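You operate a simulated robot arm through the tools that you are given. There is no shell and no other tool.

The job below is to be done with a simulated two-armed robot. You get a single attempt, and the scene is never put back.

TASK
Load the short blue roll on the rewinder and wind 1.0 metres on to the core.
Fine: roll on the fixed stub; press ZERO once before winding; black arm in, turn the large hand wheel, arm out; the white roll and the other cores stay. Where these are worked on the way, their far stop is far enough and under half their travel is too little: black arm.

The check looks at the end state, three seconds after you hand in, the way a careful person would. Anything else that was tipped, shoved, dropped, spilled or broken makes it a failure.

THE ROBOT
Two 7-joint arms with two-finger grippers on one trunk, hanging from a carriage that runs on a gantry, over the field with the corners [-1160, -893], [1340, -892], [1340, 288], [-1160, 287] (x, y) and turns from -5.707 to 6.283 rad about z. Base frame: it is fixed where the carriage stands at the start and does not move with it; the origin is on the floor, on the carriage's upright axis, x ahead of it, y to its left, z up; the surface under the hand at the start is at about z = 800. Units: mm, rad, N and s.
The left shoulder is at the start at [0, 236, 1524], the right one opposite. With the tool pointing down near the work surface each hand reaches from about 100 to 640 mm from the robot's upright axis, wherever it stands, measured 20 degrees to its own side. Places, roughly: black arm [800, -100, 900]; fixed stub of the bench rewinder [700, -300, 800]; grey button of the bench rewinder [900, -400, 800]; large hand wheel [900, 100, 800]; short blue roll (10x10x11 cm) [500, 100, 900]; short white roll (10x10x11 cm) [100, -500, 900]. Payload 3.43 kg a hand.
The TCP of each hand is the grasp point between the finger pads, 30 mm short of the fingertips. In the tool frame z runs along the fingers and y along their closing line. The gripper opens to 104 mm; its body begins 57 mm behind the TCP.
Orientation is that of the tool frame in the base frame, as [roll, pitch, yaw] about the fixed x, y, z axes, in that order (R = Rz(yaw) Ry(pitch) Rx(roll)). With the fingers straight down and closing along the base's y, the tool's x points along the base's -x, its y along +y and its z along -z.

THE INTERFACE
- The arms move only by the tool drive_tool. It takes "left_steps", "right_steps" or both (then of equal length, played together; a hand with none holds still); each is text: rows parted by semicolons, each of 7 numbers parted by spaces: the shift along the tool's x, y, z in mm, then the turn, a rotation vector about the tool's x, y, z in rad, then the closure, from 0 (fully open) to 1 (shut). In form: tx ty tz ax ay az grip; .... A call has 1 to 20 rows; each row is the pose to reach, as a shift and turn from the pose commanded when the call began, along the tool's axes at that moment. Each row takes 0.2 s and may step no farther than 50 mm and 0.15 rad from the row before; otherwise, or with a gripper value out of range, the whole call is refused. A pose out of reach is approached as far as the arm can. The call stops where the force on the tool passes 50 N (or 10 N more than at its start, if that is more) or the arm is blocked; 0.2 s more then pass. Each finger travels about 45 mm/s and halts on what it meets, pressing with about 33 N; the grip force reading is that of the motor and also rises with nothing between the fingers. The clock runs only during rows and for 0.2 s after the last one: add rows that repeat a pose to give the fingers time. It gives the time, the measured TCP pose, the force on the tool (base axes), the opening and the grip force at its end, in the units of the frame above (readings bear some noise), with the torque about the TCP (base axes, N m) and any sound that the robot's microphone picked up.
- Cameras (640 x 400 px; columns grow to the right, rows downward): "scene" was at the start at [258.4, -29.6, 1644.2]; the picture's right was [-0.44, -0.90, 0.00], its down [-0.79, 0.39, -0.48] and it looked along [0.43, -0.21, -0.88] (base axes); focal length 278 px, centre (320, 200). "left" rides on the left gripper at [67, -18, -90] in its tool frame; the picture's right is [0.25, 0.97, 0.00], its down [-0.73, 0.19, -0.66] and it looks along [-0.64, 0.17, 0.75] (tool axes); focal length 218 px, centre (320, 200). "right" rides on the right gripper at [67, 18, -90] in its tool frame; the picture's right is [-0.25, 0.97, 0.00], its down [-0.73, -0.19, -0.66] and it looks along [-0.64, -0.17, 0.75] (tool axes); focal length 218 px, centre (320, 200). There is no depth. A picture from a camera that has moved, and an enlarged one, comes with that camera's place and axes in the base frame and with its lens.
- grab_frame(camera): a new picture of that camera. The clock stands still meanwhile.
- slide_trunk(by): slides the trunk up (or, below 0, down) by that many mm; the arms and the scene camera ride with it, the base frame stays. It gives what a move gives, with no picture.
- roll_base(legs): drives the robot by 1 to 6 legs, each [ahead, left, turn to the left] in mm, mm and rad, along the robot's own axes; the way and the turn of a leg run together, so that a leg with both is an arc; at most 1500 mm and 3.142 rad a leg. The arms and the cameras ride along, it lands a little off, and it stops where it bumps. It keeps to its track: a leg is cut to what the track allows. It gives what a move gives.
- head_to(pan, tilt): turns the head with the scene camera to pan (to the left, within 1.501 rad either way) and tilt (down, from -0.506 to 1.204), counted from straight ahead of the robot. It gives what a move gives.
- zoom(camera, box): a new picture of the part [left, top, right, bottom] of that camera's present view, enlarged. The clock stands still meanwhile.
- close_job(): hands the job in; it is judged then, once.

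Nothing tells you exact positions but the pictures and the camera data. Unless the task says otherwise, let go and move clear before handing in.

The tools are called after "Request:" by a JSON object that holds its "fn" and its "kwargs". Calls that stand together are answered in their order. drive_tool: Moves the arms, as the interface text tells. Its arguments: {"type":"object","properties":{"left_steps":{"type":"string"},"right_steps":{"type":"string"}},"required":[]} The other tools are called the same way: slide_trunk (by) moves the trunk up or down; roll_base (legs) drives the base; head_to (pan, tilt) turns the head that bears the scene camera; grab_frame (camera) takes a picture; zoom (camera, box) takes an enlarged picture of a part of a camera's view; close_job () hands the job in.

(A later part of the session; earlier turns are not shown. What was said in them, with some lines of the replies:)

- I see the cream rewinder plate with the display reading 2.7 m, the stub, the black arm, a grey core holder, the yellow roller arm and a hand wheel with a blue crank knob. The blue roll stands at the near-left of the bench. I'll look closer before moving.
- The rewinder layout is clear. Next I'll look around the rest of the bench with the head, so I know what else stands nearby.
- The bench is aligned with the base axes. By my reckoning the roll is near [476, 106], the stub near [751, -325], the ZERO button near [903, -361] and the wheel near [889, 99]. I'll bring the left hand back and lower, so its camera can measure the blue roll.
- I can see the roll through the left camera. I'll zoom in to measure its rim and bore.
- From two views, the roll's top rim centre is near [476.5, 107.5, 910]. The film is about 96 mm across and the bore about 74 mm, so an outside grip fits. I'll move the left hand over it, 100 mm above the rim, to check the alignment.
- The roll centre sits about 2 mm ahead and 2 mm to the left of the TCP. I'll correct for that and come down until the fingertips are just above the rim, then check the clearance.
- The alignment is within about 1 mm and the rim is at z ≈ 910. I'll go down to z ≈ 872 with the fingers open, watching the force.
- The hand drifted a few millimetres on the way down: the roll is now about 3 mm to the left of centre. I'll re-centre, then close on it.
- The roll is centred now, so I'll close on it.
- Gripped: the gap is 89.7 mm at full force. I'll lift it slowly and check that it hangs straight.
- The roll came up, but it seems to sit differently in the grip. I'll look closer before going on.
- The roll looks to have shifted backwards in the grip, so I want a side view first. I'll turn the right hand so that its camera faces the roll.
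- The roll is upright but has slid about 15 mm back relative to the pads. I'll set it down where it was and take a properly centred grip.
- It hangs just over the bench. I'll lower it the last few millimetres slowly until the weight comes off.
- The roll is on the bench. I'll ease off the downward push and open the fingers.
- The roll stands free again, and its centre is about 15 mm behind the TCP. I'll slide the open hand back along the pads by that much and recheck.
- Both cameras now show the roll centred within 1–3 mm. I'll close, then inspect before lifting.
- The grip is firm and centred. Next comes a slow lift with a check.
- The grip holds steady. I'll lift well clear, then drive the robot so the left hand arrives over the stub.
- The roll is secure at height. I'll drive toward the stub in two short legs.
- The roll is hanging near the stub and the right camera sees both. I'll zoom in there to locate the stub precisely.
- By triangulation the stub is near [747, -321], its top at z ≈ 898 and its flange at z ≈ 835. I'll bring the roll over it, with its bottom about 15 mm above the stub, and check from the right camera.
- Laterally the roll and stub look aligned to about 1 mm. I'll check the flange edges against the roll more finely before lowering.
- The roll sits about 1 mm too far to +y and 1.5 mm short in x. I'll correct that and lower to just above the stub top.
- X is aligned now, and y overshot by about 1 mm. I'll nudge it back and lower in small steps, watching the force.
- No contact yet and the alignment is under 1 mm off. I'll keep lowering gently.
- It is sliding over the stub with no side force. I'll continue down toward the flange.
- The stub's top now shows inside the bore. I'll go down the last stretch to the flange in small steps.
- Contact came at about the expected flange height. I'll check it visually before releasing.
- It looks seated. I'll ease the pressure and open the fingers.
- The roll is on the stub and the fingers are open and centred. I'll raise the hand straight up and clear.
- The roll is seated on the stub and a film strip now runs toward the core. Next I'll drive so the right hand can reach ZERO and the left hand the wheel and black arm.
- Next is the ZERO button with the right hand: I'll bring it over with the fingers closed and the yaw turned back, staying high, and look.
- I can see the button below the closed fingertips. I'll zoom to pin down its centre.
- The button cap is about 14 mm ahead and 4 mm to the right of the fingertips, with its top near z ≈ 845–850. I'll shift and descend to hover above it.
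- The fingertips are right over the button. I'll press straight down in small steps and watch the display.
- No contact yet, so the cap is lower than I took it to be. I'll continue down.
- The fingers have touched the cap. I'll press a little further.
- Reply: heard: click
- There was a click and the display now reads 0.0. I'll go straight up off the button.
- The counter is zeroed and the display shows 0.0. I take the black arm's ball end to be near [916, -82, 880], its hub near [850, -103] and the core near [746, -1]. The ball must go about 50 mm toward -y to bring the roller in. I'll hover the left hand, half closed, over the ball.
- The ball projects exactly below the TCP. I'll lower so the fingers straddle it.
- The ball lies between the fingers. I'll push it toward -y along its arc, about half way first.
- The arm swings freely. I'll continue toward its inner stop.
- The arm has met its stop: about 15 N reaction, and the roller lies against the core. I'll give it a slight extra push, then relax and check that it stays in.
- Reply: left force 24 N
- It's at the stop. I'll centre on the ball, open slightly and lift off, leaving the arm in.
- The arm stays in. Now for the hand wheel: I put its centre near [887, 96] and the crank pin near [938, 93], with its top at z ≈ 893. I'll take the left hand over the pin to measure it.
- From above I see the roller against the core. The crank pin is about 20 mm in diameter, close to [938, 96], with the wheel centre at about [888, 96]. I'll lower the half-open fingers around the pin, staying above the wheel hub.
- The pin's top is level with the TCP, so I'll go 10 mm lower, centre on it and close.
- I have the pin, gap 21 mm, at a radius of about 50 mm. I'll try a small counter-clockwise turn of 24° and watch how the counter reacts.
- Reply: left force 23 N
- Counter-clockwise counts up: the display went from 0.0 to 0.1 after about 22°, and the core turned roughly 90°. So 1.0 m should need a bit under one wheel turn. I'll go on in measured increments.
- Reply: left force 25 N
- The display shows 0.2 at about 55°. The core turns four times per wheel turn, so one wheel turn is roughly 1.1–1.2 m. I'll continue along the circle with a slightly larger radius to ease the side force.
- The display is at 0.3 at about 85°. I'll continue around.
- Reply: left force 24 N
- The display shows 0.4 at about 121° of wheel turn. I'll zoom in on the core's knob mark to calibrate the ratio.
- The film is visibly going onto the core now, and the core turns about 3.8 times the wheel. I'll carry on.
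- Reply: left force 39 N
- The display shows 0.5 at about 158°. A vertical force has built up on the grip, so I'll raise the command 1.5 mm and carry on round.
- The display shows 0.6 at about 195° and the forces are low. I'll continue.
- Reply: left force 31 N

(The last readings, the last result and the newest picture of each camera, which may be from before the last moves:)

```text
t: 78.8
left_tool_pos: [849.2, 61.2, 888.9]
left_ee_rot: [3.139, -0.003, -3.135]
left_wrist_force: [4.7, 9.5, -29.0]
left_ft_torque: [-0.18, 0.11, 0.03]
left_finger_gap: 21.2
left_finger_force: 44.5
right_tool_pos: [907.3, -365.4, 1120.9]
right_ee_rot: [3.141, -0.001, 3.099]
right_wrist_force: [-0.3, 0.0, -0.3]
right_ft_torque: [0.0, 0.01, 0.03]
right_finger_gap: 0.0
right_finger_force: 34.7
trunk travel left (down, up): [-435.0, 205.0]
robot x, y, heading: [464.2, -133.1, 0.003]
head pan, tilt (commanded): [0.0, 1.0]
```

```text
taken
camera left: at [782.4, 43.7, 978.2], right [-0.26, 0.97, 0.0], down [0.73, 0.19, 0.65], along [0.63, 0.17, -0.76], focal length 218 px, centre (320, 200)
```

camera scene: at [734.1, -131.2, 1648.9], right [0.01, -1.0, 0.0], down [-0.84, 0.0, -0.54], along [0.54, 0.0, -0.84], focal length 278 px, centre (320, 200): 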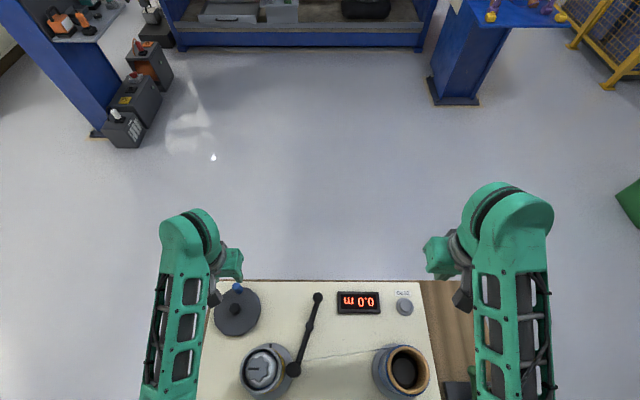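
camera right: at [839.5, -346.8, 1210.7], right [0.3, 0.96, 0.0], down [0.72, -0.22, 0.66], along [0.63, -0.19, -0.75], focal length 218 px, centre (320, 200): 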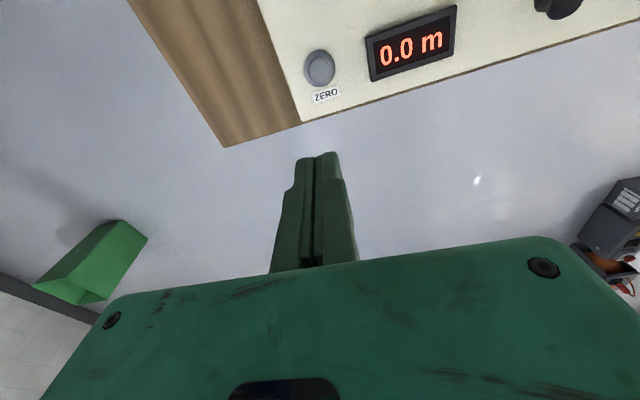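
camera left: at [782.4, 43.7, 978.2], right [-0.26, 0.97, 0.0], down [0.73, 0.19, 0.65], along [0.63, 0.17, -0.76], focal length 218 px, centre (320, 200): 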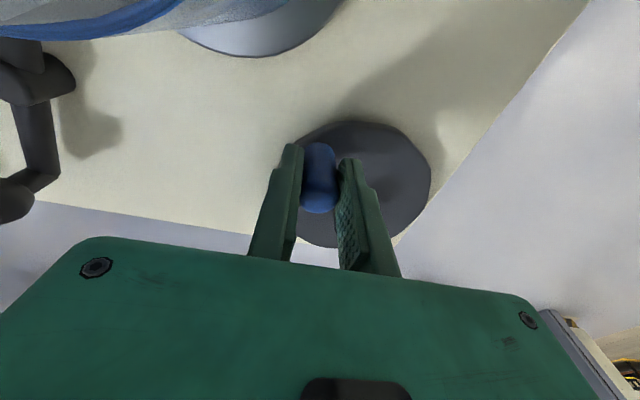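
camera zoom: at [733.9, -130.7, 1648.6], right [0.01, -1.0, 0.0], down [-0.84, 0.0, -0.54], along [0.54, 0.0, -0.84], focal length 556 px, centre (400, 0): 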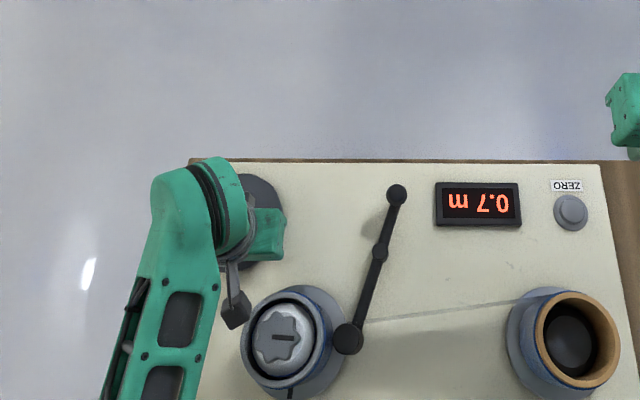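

The display shows 0.7 at about 225°. I'll take off the downward pull with a slight lowering and keep going.

Request:
{"fn": "drive_tool", "kwargs": {"left_steps": "0 0 1.3 0 0 0 0.9; -5.7 -5 1.3 0 0 0 0.9; -12.3 -9.2 1.5 0 0 0 0.9; -19.4 -12.4 1.8 0 0 0 0.9; -19.4 -12.4 1.8 0 0 0 0.9"}}

Request:
{"fn": "zoom", "kwargs": {"camera": "scene", "box": [160, 200, 400, 400]}}

Request:
{"fn": "grab_frame", "kwargs": {"camera": "left"}}

```text
t: 80.0
left_tool_pos: [868.1, 48.7, 888.3]
left_ee_rot: [3.138, -0.001, -3.136]
left_wrist_force: [2.3, 11.5, -20.6]
left_ft_torque: [-0.19, 0.65, 0.04]
left_finger_gap: 21.3
left_finger_force: 45.0
right_tool_pos: [906.5, -366.6, 1119.5]
right_ee_rot: [3.141, -0.001, 3.099]
right_wrist_force: [0.2, 0.6, -0.1]
right_ft_torque: [0.03, -0.02, -0.01]
right_finger_gap: 0.3
right_finger_force: 34.7
trunk travel left (down, up): [-435.0, 205.0]
robot x, y, heading: [463.3, -132.5, 0.005]
head pan, tilt (commanded): [0.0, 1.0]
```

```text
2.00 times, centred on (280, 300) of scene
camera zoom: at [733.8, -130.4, 1648.6], right [0.01, -1.0, 0.0], down [-0.84, 0.0, -0.54], along [0.54, 0.0, -0.84], focal length 556 px, centre (400, 0)
```

zoom: 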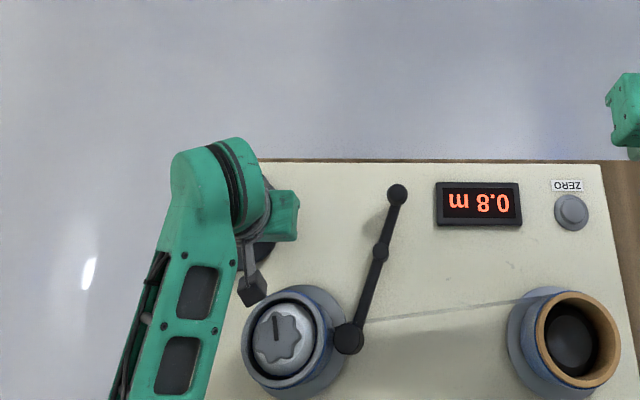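

```text
taken
camera left: at [802.5, 30.7, 978.2], right [-0.26, 0.97, 0.0], down [0.73, 0.19, 0.66], along [0.63, 0.17, -0.75], focal length 218 px, centre (320, 200)
```

left: 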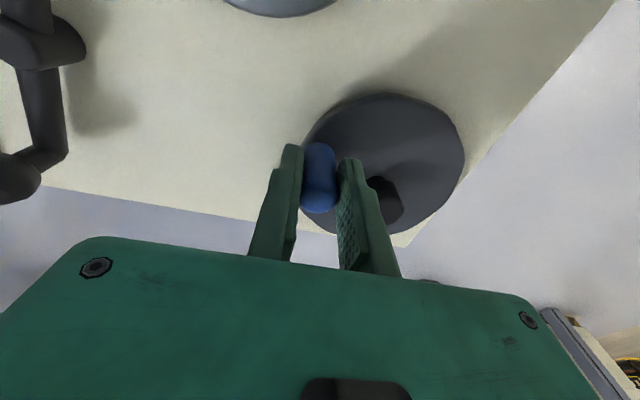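

The display shows 0.8 at about 250°. From here I'll take smaller steps to catch the change to 0.9 and calibrate the end point.

Request:
{"fn": "drive_tool", "kwargs": {"left_steps": "-3.5 -1.1 0.5 0 0 0 0.9; -7 -2 0.5 0 0 0 0.9; -7 -2 0.5 0 0 0 0.9"}}

Request:
{"fn": "zoom", "kwargs": {"camera": "scene", "box": [240, 280, 420, 400]}}

```text
t: 80.8
left_tool_pos: [875.9, 45.6, 888.9]
left_ee_rot: [3.141, 0.0, -3.137]
left_wrist_force: [-3.2, 8.8, -7.8]
left_ft_torque: [0.01, 0.85, 0.04]
left_finger_gap: 21.0
left_finger_force: 44.9
right_tool_pos: [904.3, -365.7, 1120.6]
right_ee_rot: [3.139, -0.002, 3.098]
right_wrist_force: [0.1, 0.8, 0.2]
right_ft_torque: [0.05, 0.04, -0.03]
right_finger_gap: 0.0
right_finger_force: 35.0
trunk travel left (down, up): [-435.0, 205.0]
robot x, y, heading: [465.4, -130.1, 0.003]
head pan, tilt (commanded): [0.0, 1.0]
```

```text
3.33 times, centred on (330, 340) of scene
camera zoom: at [733.5, -130.5, 1648.7], right [0.01, -1.0, 0.0], down [-0.84, 0.0, -0.54], along [0.54, 0.0, -0.84], focal length 927 px, centre (287, -267)
```

zoom: 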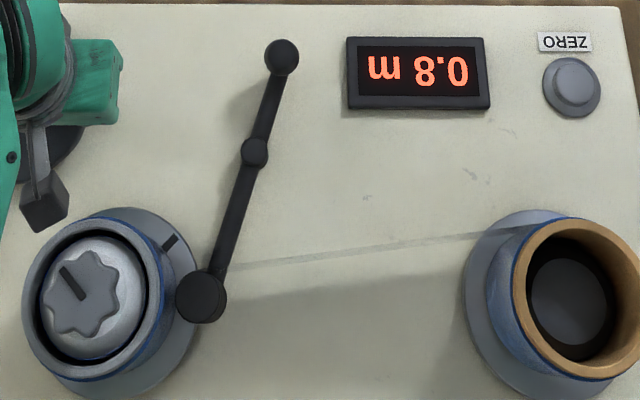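

Still 0.8. I'll make another small step.

Request:
{"fn": "drive_tool", "kwargs": {"left_steps": "-3.7 -0.6 0.3 0 0 0 0.9; -7.4 -1 0.3 0 0 0 0.9; -7.4 -1 0.3 0 0 0 0.9"}}

Request:
{"fn": "zoom", "kwargs": {"camera": "scene", "box": [240, 280, 420, 400]}}

```text
t: 81.6
left_tool_pos: [886.0, 45.8, 888.9]
left_ee_rot: [3.14, 0.0, -3.136]
left_wrist_force: [-5.0, 8.3, 9.3]
left_ft_torque: [-0.08, 1.05, 0.03]
left_finger_gap: 21.2
left_finger_force: 45.0
right_tool_pos: [906.1, -365.4, 1119.8]
right_ee_rot: [3.14, 0.0, 3.099]
right_wrist_force: [-0.6, -0.2, 0.3]
right_ft_torque: [0.0, 0.0, 0.02]
right_finger_gap: 0.0
right_finger_force: 34.8
trunk travel left (down, up): [-435.0, 205.0]
robot x, y, heading: [464.2, -130.5, 0.008]
head pan, tilt (commanded): [0.0, 1.0]
```

```text
3.33 times, centred on (330, 340) of scene
camera zoom: at [733.8, -130.4, 1648.9], right [0.01, -1.0, 0.0], down [-0.84, 0.0, -0.54], along [0.54, 0.0, -0.84], focal length 927 px, centre (287, -267)
```

zoom: 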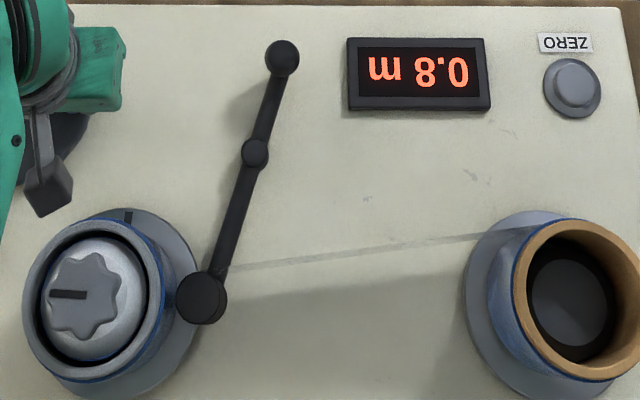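

The core has done exactly three turns and the display is still 0.8, so one core turn is about 0.28 m. I'll step on by small amounts to find the 0.85 change.

Request:
{"fn": "drive_tool", "kwargs": {"left_steps": "-2 0 0 0 0 0 0.9; -4 0.1 0 0 0 0 0.9; -4 0.1 0 0 0 0 0.9"}}

Request:
{"fn": "zoom", "kwargs": {"camera": "scene", "box": [240, 280, 420, 400]}}

```text
t: 82.4
left_tool_pos: [889.6, 44.5, 888.7]
left_ee_rot: [3.14, 0.001, -3.137]
left_wrist_force: [-5.2, 5.7, 12.3]
left_ft_torque: [-0.13, -0.63, -0.01]
left_finger_gap: 21.3
left_finger_force: 45.1
right_tool_pos: [907.4, -365.7, 1120.9]
right_ee_rot: [-3.141, 0.0, 3.098]
right_wrist_force: [0.1, 0.4, 0.3]
right_ft_torque: [-0.01, 0.01, 0.02]
right_finger_gap: 0.1
right_finger_force: 34.2
trunk travel left (down, up): [-435.0, 205.0]
robot x, y, heading: [464.0, -134.9, 0.002]
head pan, tilt (commanded): [0.0, 1.0]
```

```text
3.33 times, centred on (330, 340) of scene
camera zoom: at [733.9, -130.6, 1648.8], right [0.01, -1.0, 0.0], down [-0.84, 0.0, -0.54], along [0.54, 0.0, -0.84], focal length 927 px, centre (287, -267)
```

zoom: 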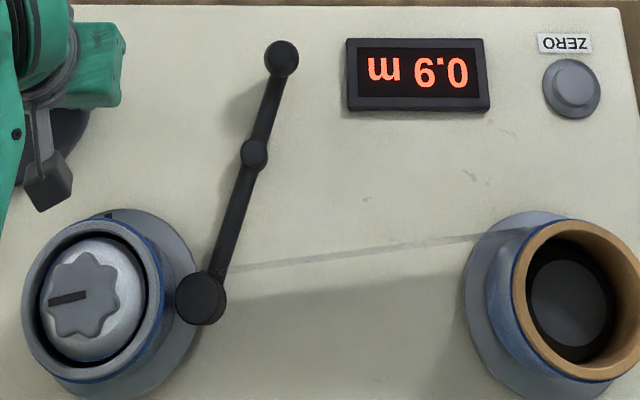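

It just flipped to 0.9, with the core between 1080° and 1095°. That gives about 1280° of core per metre, so 1.0 m lies about 46° further on the wheel. I'll move 26° and check.

Request:
{"fn": "drive_tool", "kwargs": {"left_steps": "-5.9 0.9 -0.7 0 0 0 0.9; -11.7 2.3 -0.9 0 0 0 0.9; -17.3 4.3 -1 0 0 0 0.9; -22.6 6.8 -1 0 0 0 0.9; -22.6 6.8 -1 0 0 0 0.9"}}

Request:
{"fn": "zoom", "kwargs": {"camera": "scene", "box": [240, 280, 420, 400]}}

```text
t: 83.6
left_tool_pos: [910.0, 52.0, 889.5]
left_ee_rot: [-3.141, 0.0, -3.134]
left_wrist_force: [-5.1, 3.5, 12.2]
left_ft_torque: [-0.06, 0.74, 0.02]
left_finger_gap: 21.1
left_finger_force: 45.1
right_tool_pos: [906.5, -365.3, 1120.3]
right_ee_rot: [3.141, 0.0, 3.097]
right_wrist_force: [0.9, 0.1, 0.3]
right_ft_torque: [0.02, 0.02, -0.03]
right_finger_gap: 0.0
right_finger_force: 34.6
trunk travel left (down, up): [-435.0, 205.0]
robot x, y, heading: [464.4, -130.4, 0.005]
head pan, tilt (commanded): [0.0, 1.0]
```

```text
3.33 times, centred on (330, 340) of scene
camera zoom: at [734.0, -130.9, 1648.8], right [0.01, -1.0, 0.0], down [-0.84, 0.0, -0.54], along [0.54, 0.0, -0.84], focal length 927 px, centre (287, -267)
```

zoom: 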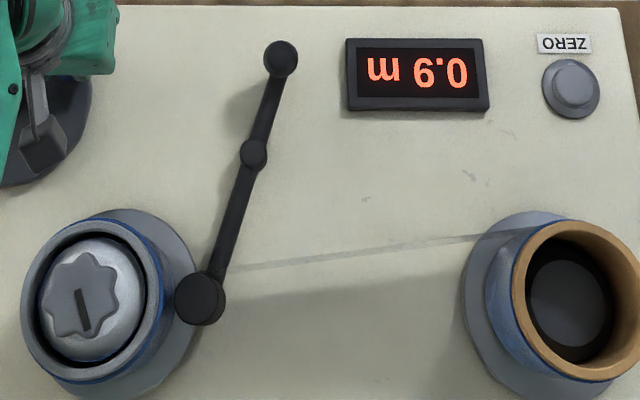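

The core stands at about 1180° and the display reads 0.9. I'll do another 8° on the wheel.

Request:
{"fn": "drive_tool", "kwargs": {"left_steps": "-3.2 1.7 -0.5 0 0 0 0.9; -6.3 3.6 -0.5 0 0 0 0.9; -6.3 3.6 -0.5 0 0 0 0.9"}}

Request:
{"fn": "zoom", "kwargs": {"camera": "scene", "box": [240, 280, 420, 400]}}

```text
t: 84.4
left_tool_pos: [914.8, 53.5, 889.2]
left_ee_rot: [3.141, -0.002, -3.136]
left_wrist_force: [-5.9, 2.3, 4.8]
left_ft_torque: [-0.06, -0.42, -0.02]
left_finger_gap: 21.4
left_finger_force: 45.0
right_tool_pos: [906.4, -366.1, 1120.9]
right_ee_rot: [3.141, 0.0, 3.097]
right_wrist_force: [-0.1, -0.4, -0.7]
right_ft_torque: [-0.04, 0.0, -0.02]
right_finger_gap: 0.0
right_finger_force: 35.2
trunk travel left (down, up): [-435.0, 205.0]
robot x, y, heading: [467.5, -134.7, 0.006]
head pan, tilt (commanded): [0.0, 1.0]
```

```text
3.33 times, centred on (330, 340) of scene
camera zoom: at [733.8, -131.0, 1648.6], right [0.01, -1.0, 0.0], down [-0.84, 0.0, -0.54], along [0.54, 0.0, -0.84], focal length 927 px, centre (287, -267)
```

zoom: 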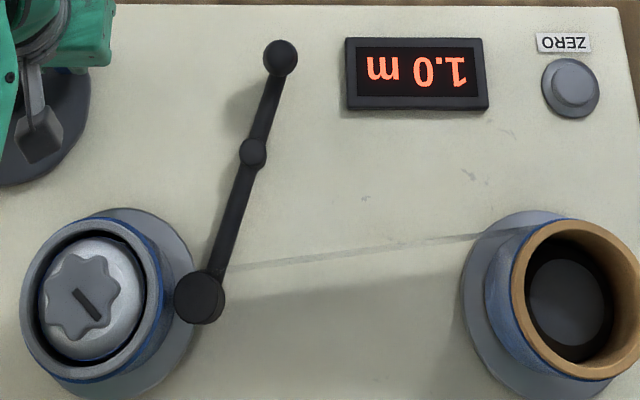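

The display now reads 1.0 (0.95 rounded), with the core near 1204°. My calibration puts exactly 1.0 m near 1268°, about 16° more on the wheel. I'll move 15° and check the mark.

Request:
{"fn": "drive_tool", "kwargs": {"left_steps": "-3.7 2.6 -0.3 0 0 0 0.9; -7.2 5.5 -0.3 0 0 0 0.9; -10.4 8.7 -0.3 0 0 0 0.9; -10.4 8.7 -0.3 0 0 0 0.9"}}

Request:
{"fn": "zoom", "kwargs": {"camera": "scene", "box": [240, 280, 420, 400]}}

Request:
{"fn": "grab_frame", "kwargs": {"camera": "left"}}

```text
t: 85.4
left_tool_pos: [925.5, 64.7, 889.9]
left_ee_rot: [3.141, -0.002, -3.137]
left_wrist_force: [-3.8, 0.5, 2.7]
left_ft_torque: [-0.09, 1.36, 0.0]
left_finger_gap: 21.4
left_finger_force: 44.9
right_tool_pos: [907.2, -366.9, 1120.1]
right_ee_rot: [-3.141, -0.001, 3.096]
right_wrist_force: [-0.2, -0.4, 0.1]
right_ft_torque: [-0.02, 0.0, -0.01]
right_finger_gap: 0.0
right_finger_force: 34.8
trunk travel left (down, up): [-435.0, 205.0]
robot x, y, heading: [463.3, -132.0, 0.009]
head pan, tilt (commanded): [0.0, 1.0]
```

```text
3.33 times, centred on (330, 340) of scene
camera zoom: at [733.8, -131.2, 1648.7], right [0.01, -1.0, 0.0], down [-0.84, 0.0, -0.54], along [0.54, 0.0, -0.84], focal length 927 px, centre (287, -267)
```

zoom: 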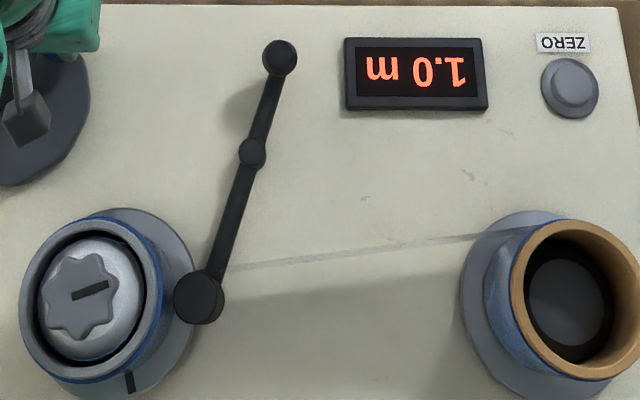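

```text
taken
camera left: at [859.2, 46.5, 978.3], right [-0.26, 0.97, 0.0], down [0.73, 0.19, 0.66], along [0.63, 0.17, -0.76], focal length 218 px, centre (320, 200)
```

left: 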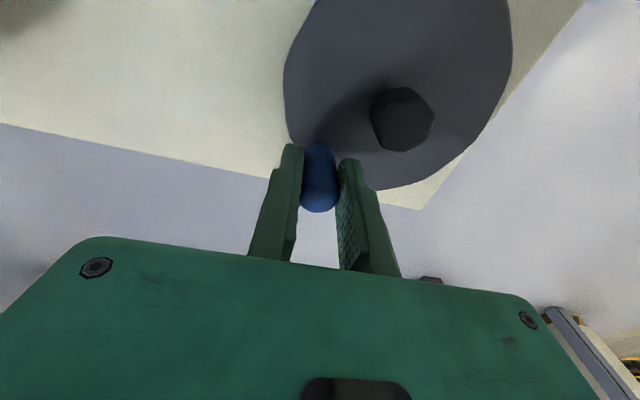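

The core mark now sits at about 1279°, which is 1.00–1.01 m by my calibration, and the display shows 1.0. I'll open the fingers gently and lift straight off the pin.

Request:
{"fn": "drive_tool", "kwargs": {"left_steps": "0 0 0 0 0 0 0.8; 0 0 0 0 0 0 0.7; 0 0 0 0 0 0 0.55; 0 0 0 0 0 0 0.55; 0 0 -10 0 0 0 0.55; 0 0 -25 0 0 0 0.55; 0 0 -50 0 0 0 0.55; 0 0 -85 0 0 0 0.55; 0 0 -120 0 0 0 0.55; 0 0 -120 0 0 0 0.55"}}

Request:
{"fn": "zoom", "kwargs": {"camera": "scene", "box": [200, 270, 440, 400]}}

Request:
{"fn": "grab_frame", "kwargs": {"camera": "left"}}

```text
t: 87.6
left_tool_pos: [927.8, 65.4, 1009.3]
left_ee_rot: [-3.14, 0.0, -3.138]
left_wrist_force: [0.5, -0.3, 0.0]
left_ft_torque: [-0.01, 0.0, 0.0]
left_finger_gap: 46.7
left_finger_force: 0.0
right_tool_pos: [906.5, -366.9, 1120.4]
right_ee_rot: [3.142, 0.001, 3.098]
right_wrist_force: [-1.0, -0.1, -0.3]
right_ft_torque: [-0.01, 0.02, 0.02]
right_finger_gap: 0.0
right_finger_force: 34.7
trunk travel left (down, up): [-435.0, 205.0]
robot x, y, heading: [462.3, -133.3, 0.008]
head pan, tilt (commanded): [0.0, 1.0]
```

```text
2.67 times, centred on (320, 335) of scene
camera zoom: at [734.1, -131.3, 1648.8], right [0.01, -1.0, 0.0], down [-0.84, 0.0, -0.54], along [0.54, 0.0, -0.84], focal length 741 px, centre (320, -160)
```

zoom: 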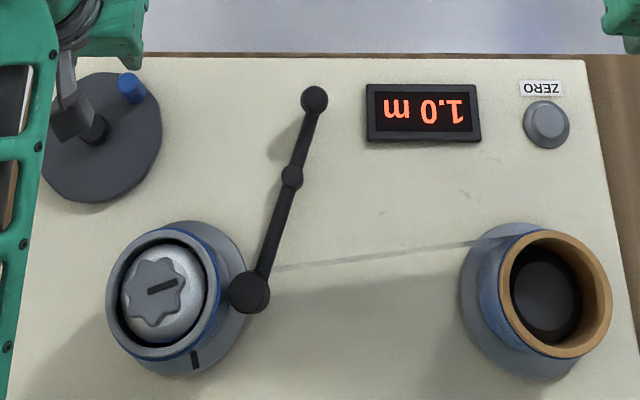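

```text
taken
camera left: at [859.8, 47.3, 1098.7], right [-0.26, 0.97, 0.0], down [0.73, 0.19, 0.66], along [0.63, 0.17, -0.75], focal length 218 px, centre (320, 200)
```

left: 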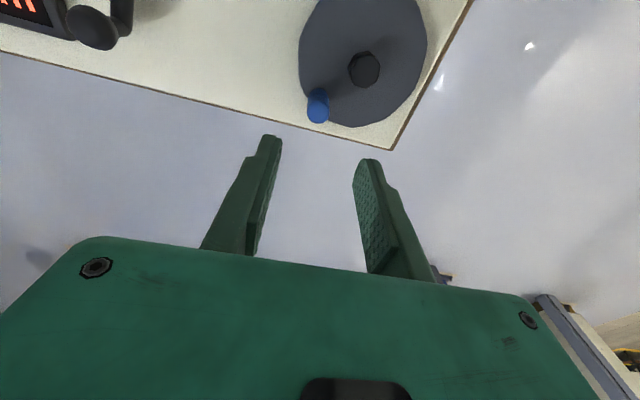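

The display holds at 1.0 and the core mark hasn't moved. Next is arm out: I'll move the left hand over the black ball knob at about [916, -125].

Request:
{"fn": "drive_tool", "kwargs": {"left_steps": "2.5 -38 0 0 0 0 0.58; 5 -76 0 0 0 0 0.6; 7.5 -114 0 0 0 0 0.62; 10 -152 0 0 0 0 0.64; 12 -190 0 0 0 0 0.64; 12 -190 18 0 0 0 0.64; 12 -190 18 0 0 0 0.64"}}

Request:
{"fn": "grab_frame", "kwargs": {"camera": "left"}}

```text
t: 89.2
left_tool_pos: [917.2, -126.6, 992.0]
left_ee_rot: [3.141, -0.002, -3.138]
left_wrist_force: [0.6, -0.5, -0.3]
left_ft_torque: [0.0, 0.0, 0.01]
left_finger_gap: 37.6
left_finger_force: 0.0
right_tool_pos: [906.9, -366.6, 1120.6]
right_ee_rot: [-3.141, 0.001, 3.098]
right_wrist_force: [0.3, -0.1, -0.3]
right_ft_torque: [0.01, -0.01, -0.02]
right_finger_gap: 0.1
right_finger_force: 33.9
trunk travel left (down, up): [-435.0, 205.0]
robot x, y, heading: [460.6, -133.0, 0.01]
head pan, tilt (commanded): [0.0, 1.0]
```

```text
taken
camera left: at [850.6, -143.8, 1081.9], right [-0.26, 0.97, 0.0], down [0.73, 0.19, 0.66], along [0.63, 0.17, -0.75], focal length 218 px, centre (320, 200)
```

left: 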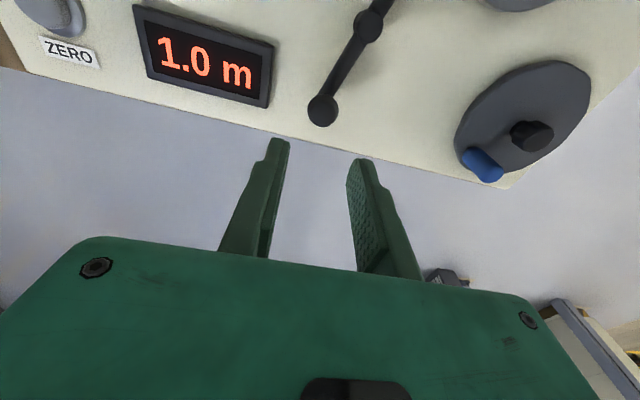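

I'm aligned over the ball. I'll lower to straddle it.

Request:
{"fn": "drive_tool", "kwargs": {"left_steps": "0 0 25 0 0 0 0.64; 0 0 50 0 0 0 0.64; 0 0 75 0 0 0 0.64; 0 0 90 0 0 0 0.64; 0 0 102 0 0 0 0.64; 0 0 102 0 0 0 0.64"}}

Request:
{"fn": "grab_frame", "kwargs": {"camera": "left"}}

```text
t: 90.6
left_tool_pos: [916.0, -127.7, 888.5]
left_ee_rot: [3.141, -0.004, -3.137]
left_wrist_force: [0.8, 1.0, 0.8]
left_ft_torque: [-0.01, 0.0, -0.03]
left_finger_gap: 37.6
left_finger_force: 0.1
right_tool_pos: [907.5, -367.2, 1120.9]
right_ee_rot: [-3.14, 0.001, 3.098]
right_wrist_force: [0.2, 0.3, -0.2]
right_ft_torque: [0.01, -0.03, 0.01]
right_finger_gap: 0.1
right_finger_force: 34.1
trunk travel left (down, up): [-435.0, 205.0]
robot x, y, heading: [467.4, -136.0, 0.008]
head pan, tilt (commanded): [0.0, 1.0]
```

```text
taken
camera left: at [849.8, -145.0, 978.4], right [-0.26, 0.97, 0.0], down [0.73, 0.19, 0.66], along [0.63, 0.17, -0.75], focal length 218 px, centre (320, 200)
```

left: 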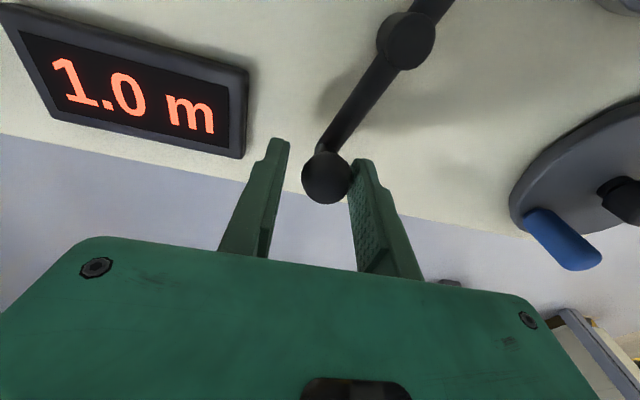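

Now I'll push the ball back toward +y along its arc to swing the arm out.

Request:
{"fn": "drive_tool", "kwargs": {"left_steps": "0 6 0 0 0 0 0.64; -1 12 0 0 0 0 0.64; -2 18 0 0 0 0 0.64; -3 24 0 0 0 0 0.64; -4 30 0 0 0 0 0.64; -4 36 0 0 0 0 0.64; -3.5 42 0 0 0 0 0.64; -2.5 47 0 0 0 0 0.64; -2.5 47 0 0 0 0 0.64"}}

Request:
{"fn": "grab_frame", "kwargs": {"camera": "left"}}

Request:
{"fn": "zoom", "kwargs": {"camera": "scene", "box": [200, 270, 440, 400]}}

```text
t: 92.6
left_tool_pos: [920.6, -79.8, 891.0]
left_ee_rot: [-3.141, -0.001, -3.136]
left_wrist_force: [-1.0, 0.1, 0.2]
left_ft_torque: [0.02, 0.0, 0.01]
left_finger_gap: 37.4
left_finger_force: 0.0
right_tool_pos: [906.8, -366.5, 1121.4]
right_ee_rot: [-3.141, 0.0, 3.097]
right_wrist_force: [0.0, -0.7, -0.5]
right_ft_torque: [0.04, -0.01, 0.01]
right_finger_gap: 0.0
right_finger_force: 34.6
trunk travel left (down, up): [-435.0, 205.0]
robot x, y, heading: [466.5, -134.0, 0.007]
head pan, tilt (commanded): [0.0, 1.0]
```

```text
taken
camera left: at [853.0, -98.2, 979.3], right [-0.26, 0.97, 0.0], down [0.73, 0.19, 0.66], along [0.63, 0.17, -0.75], focal length 218 px, centre (320, 200)
```

left: 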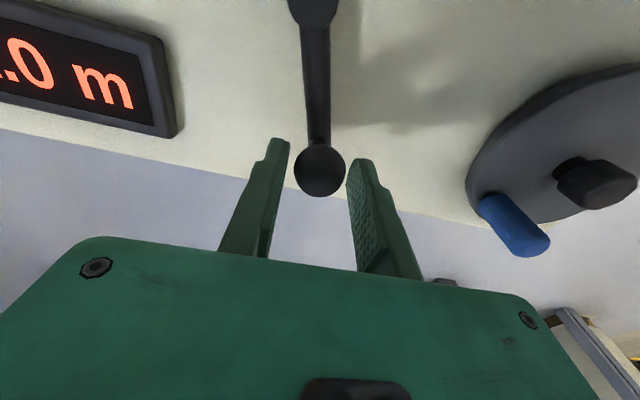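

```text
2.67 times, centred on (320, 335) of scene
camera zoom: at [734.1, -131.3, 1648.9], right [0.01, -1.0, 0.0], down [-0.84, 0.0, -0.54], along [0.54, 0.0, -0.84], focal length 741 px, centre (320, -160)
```

zoom: 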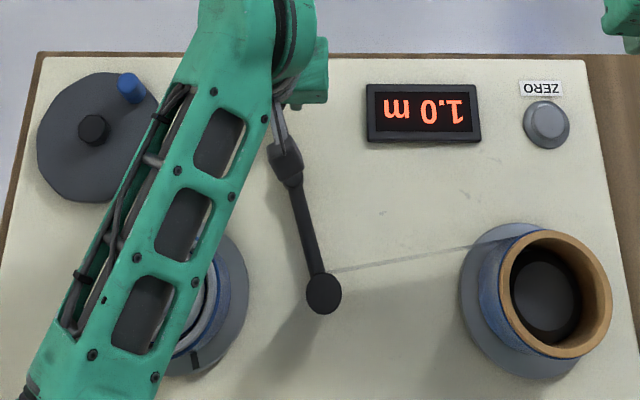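

The arm is practically back at its original place and the display is still 1.0. I'll nudge it a little further to be sure it is on its outer stop.

Request:
{"fn": "drive_tool", "kwargs": {"left_steps": "0.5 3 0 0 0 0 0.64; 1.5 6 0 0 0 0 0.64; 2.5 9 0 0 0 0 0.64; 2.5 9 0 0 0 0 0.64"}}

Request:
{"fn": "grab_frame", "kwargs": {"camera": "left"}}

Request:
{"fn": "zoom", "kwargs": {"camera": "scene", "box": [200, 270, 440, 400]}}

```text
t: 93.6
left_tool_pos: [917.8, -74.7, 889.5]
left_ee_rot: [-3.138, 0.001, -3.135]
left_wrist_force: [1.5, -11.7, 5.2]
left_ft_torque: [-0.21, 0.01, 0.03]
left_finger_gap: 43.5
left_finger_force: 5.4
right_tool_pos: [907.1, -369.3, 1121.2]
right_ee_rot: [-3.138, 0.0, 3.097]
right_wrist_force: [0.3, -0.6, 0.2]
right_ft_torque: [0.02, 0.03, 0.01]
right_finger_gap: 0.0
right_finger_force: 35.1
trunk travel left (down, up): [-435.0, 205.0]
robot x, y, heading: [463.4, -133.4, 0.004]
head pan, tilt (commanded): [0.0, 1.0]
```

```text
taken
camera left: at [851.3, -91.6, 979.2], right [-0.26, 0.97, 0.0], down [0.73, 0.2, 0.66], along [0.64, 0.17, -0.75], focal length 218 px, centre (320, 200)
```

left: 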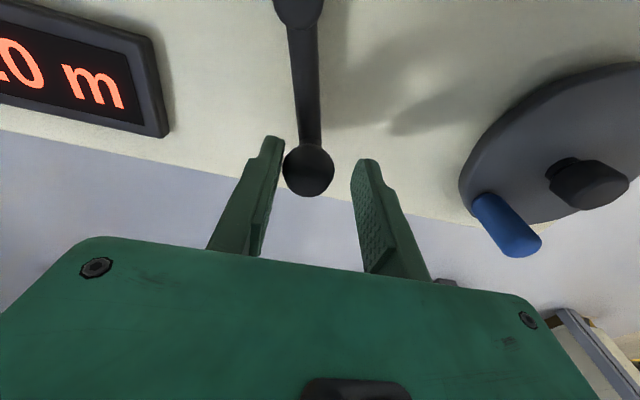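

```text
2.67 times, centred on (320, 335) of scene
camera zoom: at [734.3, -132.6, 1649.0], right [0.01, -1.0, 0.0], down [-0.84, -0.01, -0.54], along [0.54, 0.0, -0.84], focal length 741 px, centre (320, -160)
```

zoom: 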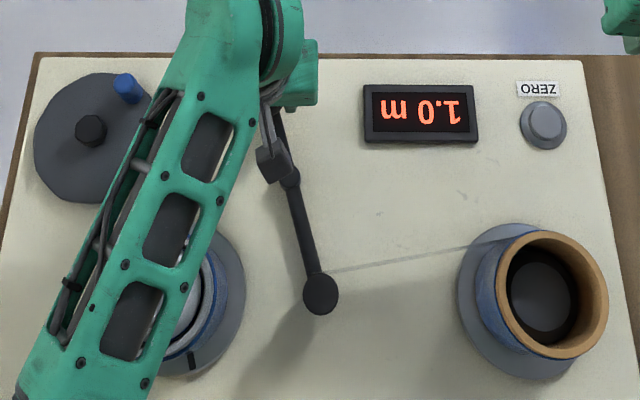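

It's on the outer stop. I'll relax, centre on the ball, open slightly and lift away.

Request:
{"fn": "drive_tool", "kwargs": {"left_steps": "0 -4 0 0 0 0 0.64; 0 -8 0 0 0 0 0.6; 0 -8 0 0 0 0 0.55; 0 -8 -15 0 0 0 0.55; 0 -8 -40 0 0 0 0.55; 0 -8 -80 0 0 0 0.55; 0 -8 -120 0 0 0 0.55; 0 -8 -160 0 0 0 0.4; 0 -8 -200 0 0 0 0.2; 0 -8 -230 0 0 0 0; 0 -8 -230 0 0 0 0"}}

Request:
{"fn": "zoom", "kwargs": {"camera": "scene", "box": [200, 270, 440, 400]}}

Request:
{"fn": "grab_frame", "kwargs": {"camera": "left"}}

```text
t: 96.0
left_tool_pos: [918.4, -78.5, 1119.8]
left_ee_rot: [-3.141, 0.001, -3.137]
left_wrist_force: [0.6, 0.6, -0.2]
left_ft_torque: [-0.02, 0.0, 0.0]
left_finger_gap: 104.0
left_finger_force: 0.1
right_tool_pos: [905.8, -368.5, 1120.9]
right_ee_rot: [-3.141, -0.001, 3.096]
right_wrist_force: [0.5, -0.2, 0.3]
right_ft_torque: [-0.01, 0.01, -0.01]
right_finger_gap: 0.0
right_finger_force: 35.1
trunk travel left (down, up): [-435.0, 205.0]
robot x, y, heading: [463.6, -131.9, 0.008]
head pan, tilt (commanded): [0.0, 1.0]
```

```text
2.67 times, centred on (320, 335) of scene
camera zoom: at [734.1, -131.3, 1648.9], right [0.01, -1.0, 0.0], down [-0.84, 0.0, -0.54], along [0.54, 0.0, -0.84], focal length 741 px, centre (320, -160)
```

zoom: 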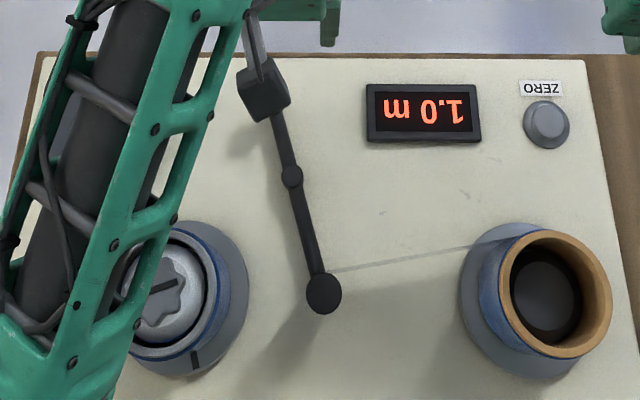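

```text
taken
camera left: at [851.2, -94.8, 1208.5], right [-0.26, 0.97, 0.0], down [0.73, 0.19, 0.66], along [0.63, 0.17, -0.75], focal length 218 px, centre (320, 200)
```

left: 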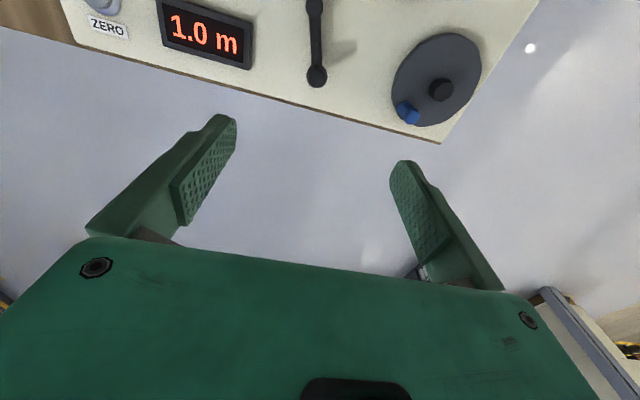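

The arm is out, the display reads 1.0 and the wheel and core are still. Before handing in I'll back the robot off and look over the whole bench, including how the roll sits.

Request:
{"fn": "roll_base", "kwargs": {"legs": [[-330, 0, 0]]}}

Request:
{"fn": "grab_frame", "kwargs": {"camera": "right"}}

Request:
{"fn": "grab_frame", "kwargs": {"camera": "scene"}}

Request:
{"fn": "grab_frame", "kwargs": {"camera": "left"}}

```text
t: 98.2
left_tool_pos: [587.0, -81.1, 1119.4]
left_ee_rot: [-3.141, 0.001, -3.139]
left_wrist_force: [-0.5, -0.1, 0.3]
left_ft_torque: [0.02, -0.04, 0.01]
left_finger_gap: 104.0
left_finger_force: 0.1
right_tool_pos: [573.4, -371.1, 1120.3]
right_ee_rot: [3.141, -0.001, 3.093]
right_wrist_force: [0.5, -0.4, 0.4]
right_ft_torque: [-0.02, -0.03, 0.03]
right_finger_gap: 0.0
right_finger_force: 34.2
trunk travel left (down, up): [-435.0, 205.0]
robot x, y, heading: [136.4, -134.0, -0.003]
head pan, tilt (commanded): [0.0, 1.0]
```

```text
taken
camera right: at [507.0, -349.5, 1210.7], right [0.3, 0.95, 0.0], down [0.72, -0.23, 0.66], along [0.63, -0.2, -0.75], focal length 218 px, centre (320, 200)
```

right: 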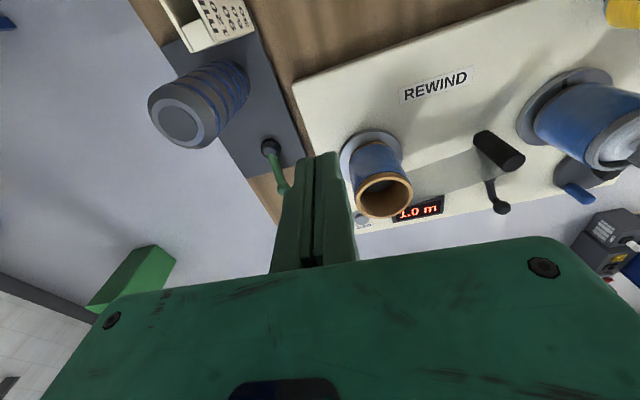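

```text
taken
camera scene: at [402.3, -133.5, 1648.8], right [0.0, -1.0, 0.0], down [-0.84, 0.0, -0.54], along [0.54, 0.0, -0.84], focal length 278 px, centre (320, 200)
```

scene: 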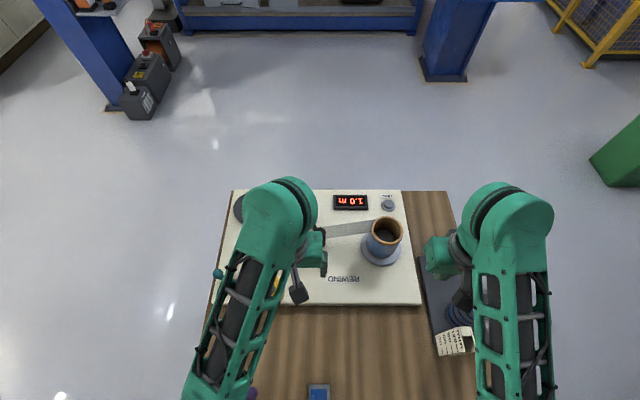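

```text
taken
camera left: at [519.6, -97.6, 1208.4], right [-0.25, 0.97, 0.0], down [0.73, 0.19, 0.66], along [0.64, 0.17, -0.75], focal length 218 px, centre (320, 200)
```

left: 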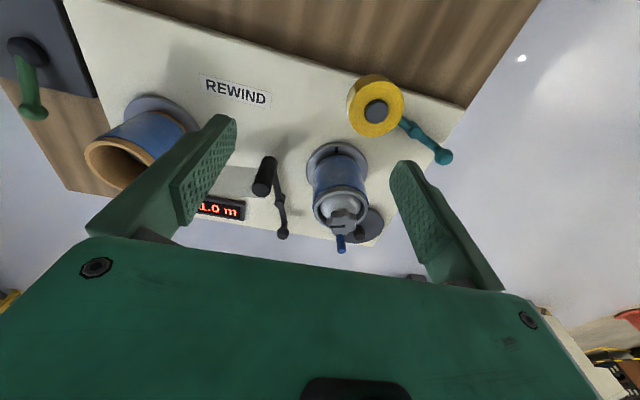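

Request:
{"fn": "zoom", "kwargs": {"camera": "right", "box": [300, 110, 460, 230]}}

Request:
{"fn": "zoom", "kwargs": {"camera": "scene", "box": [310, 180, 430, 290]}}

Request:
{"fn": "zoom", "kwargs": {"camera": "left", "box": [60, 60, 240, 220]}}

```text
3.33 times, centred on (380, 170) of right
camera zoom: at [507.0, -349.5, 1210.7], right [0.3, 0.95, 0.0], down [0.72, -0.23, 0.66], along [0.63, -0.2, -0.75], focal length 728 px, centre (120, 300)
```

zoom: 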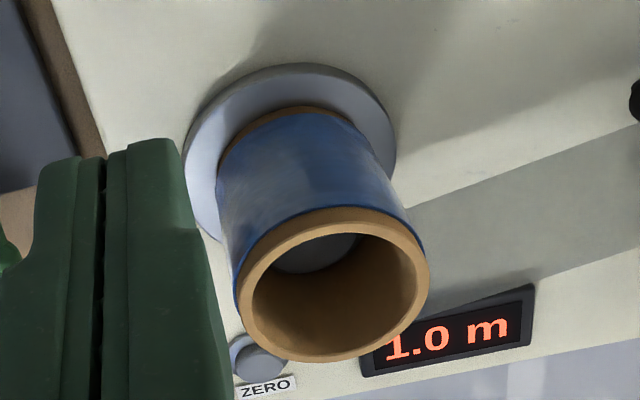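

```text
3.64 times, centred on (370, 235) of scene
camera zoom: at [402.3, -133.5, 1648.8], right [0.0, -1.0, 0.0], down [-0.84, 0.0, -0.54], along [0.54, 0.0, -0.84], focal length 1011 px, centre (138, 73)
```

zoom: 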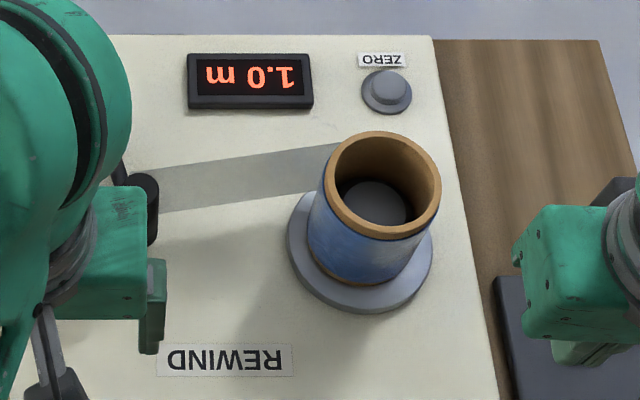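

```text
2.50 times, centred on (150, 140) of left
camera zoom: at [519.6, -97.6, 1208.4], right [-0.25, 0.97, 0.0], down [0.73, 0.19, 0.66], along [0.64, 0.17, -0.75], focal length 546 px, centre (745, 350)
```

zoom: 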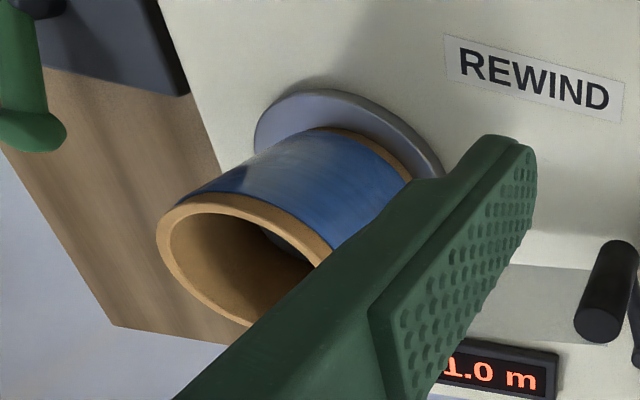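

The roll sits flat on the stub's flange and the film runs to the roller. The core is wrapped in blue, the display reads 1.0 m, the black arm is out, and both hands are clear. Nothing else was touched, so I'm handing in.

Request:
{"fn": "close_job", "kwargs": {}}

```text
The job is handed in.
```

The short blue roll is on the fixed stub and about 1.0 metre is wound on to the core. The rewinder's display reads 1.0 m. I've handed the job in; no verdict came back.

- **Roll:** it sits flat on the stub's flange. My first grip slipped sideways during the lift, so I set the roll back on the bench and gripped it again. It was put down gently, about 15 mm from where it started.
- **ZERO:** pressed once before winding, with one click, and the display went from 2.7 to 0.0.
- **Black arm:** pushed to its inner stop before winding and back to its outer stop afterwards. The display stayed at 1.0.
- **Length:** the display shows only tenths of a metre. Going by how far the core turned between display changes, the actual length is about 1.00 to 1.01 m.

I did not touch the white roll, the other cores or anything else on the bench. Both hands are empty and clear.
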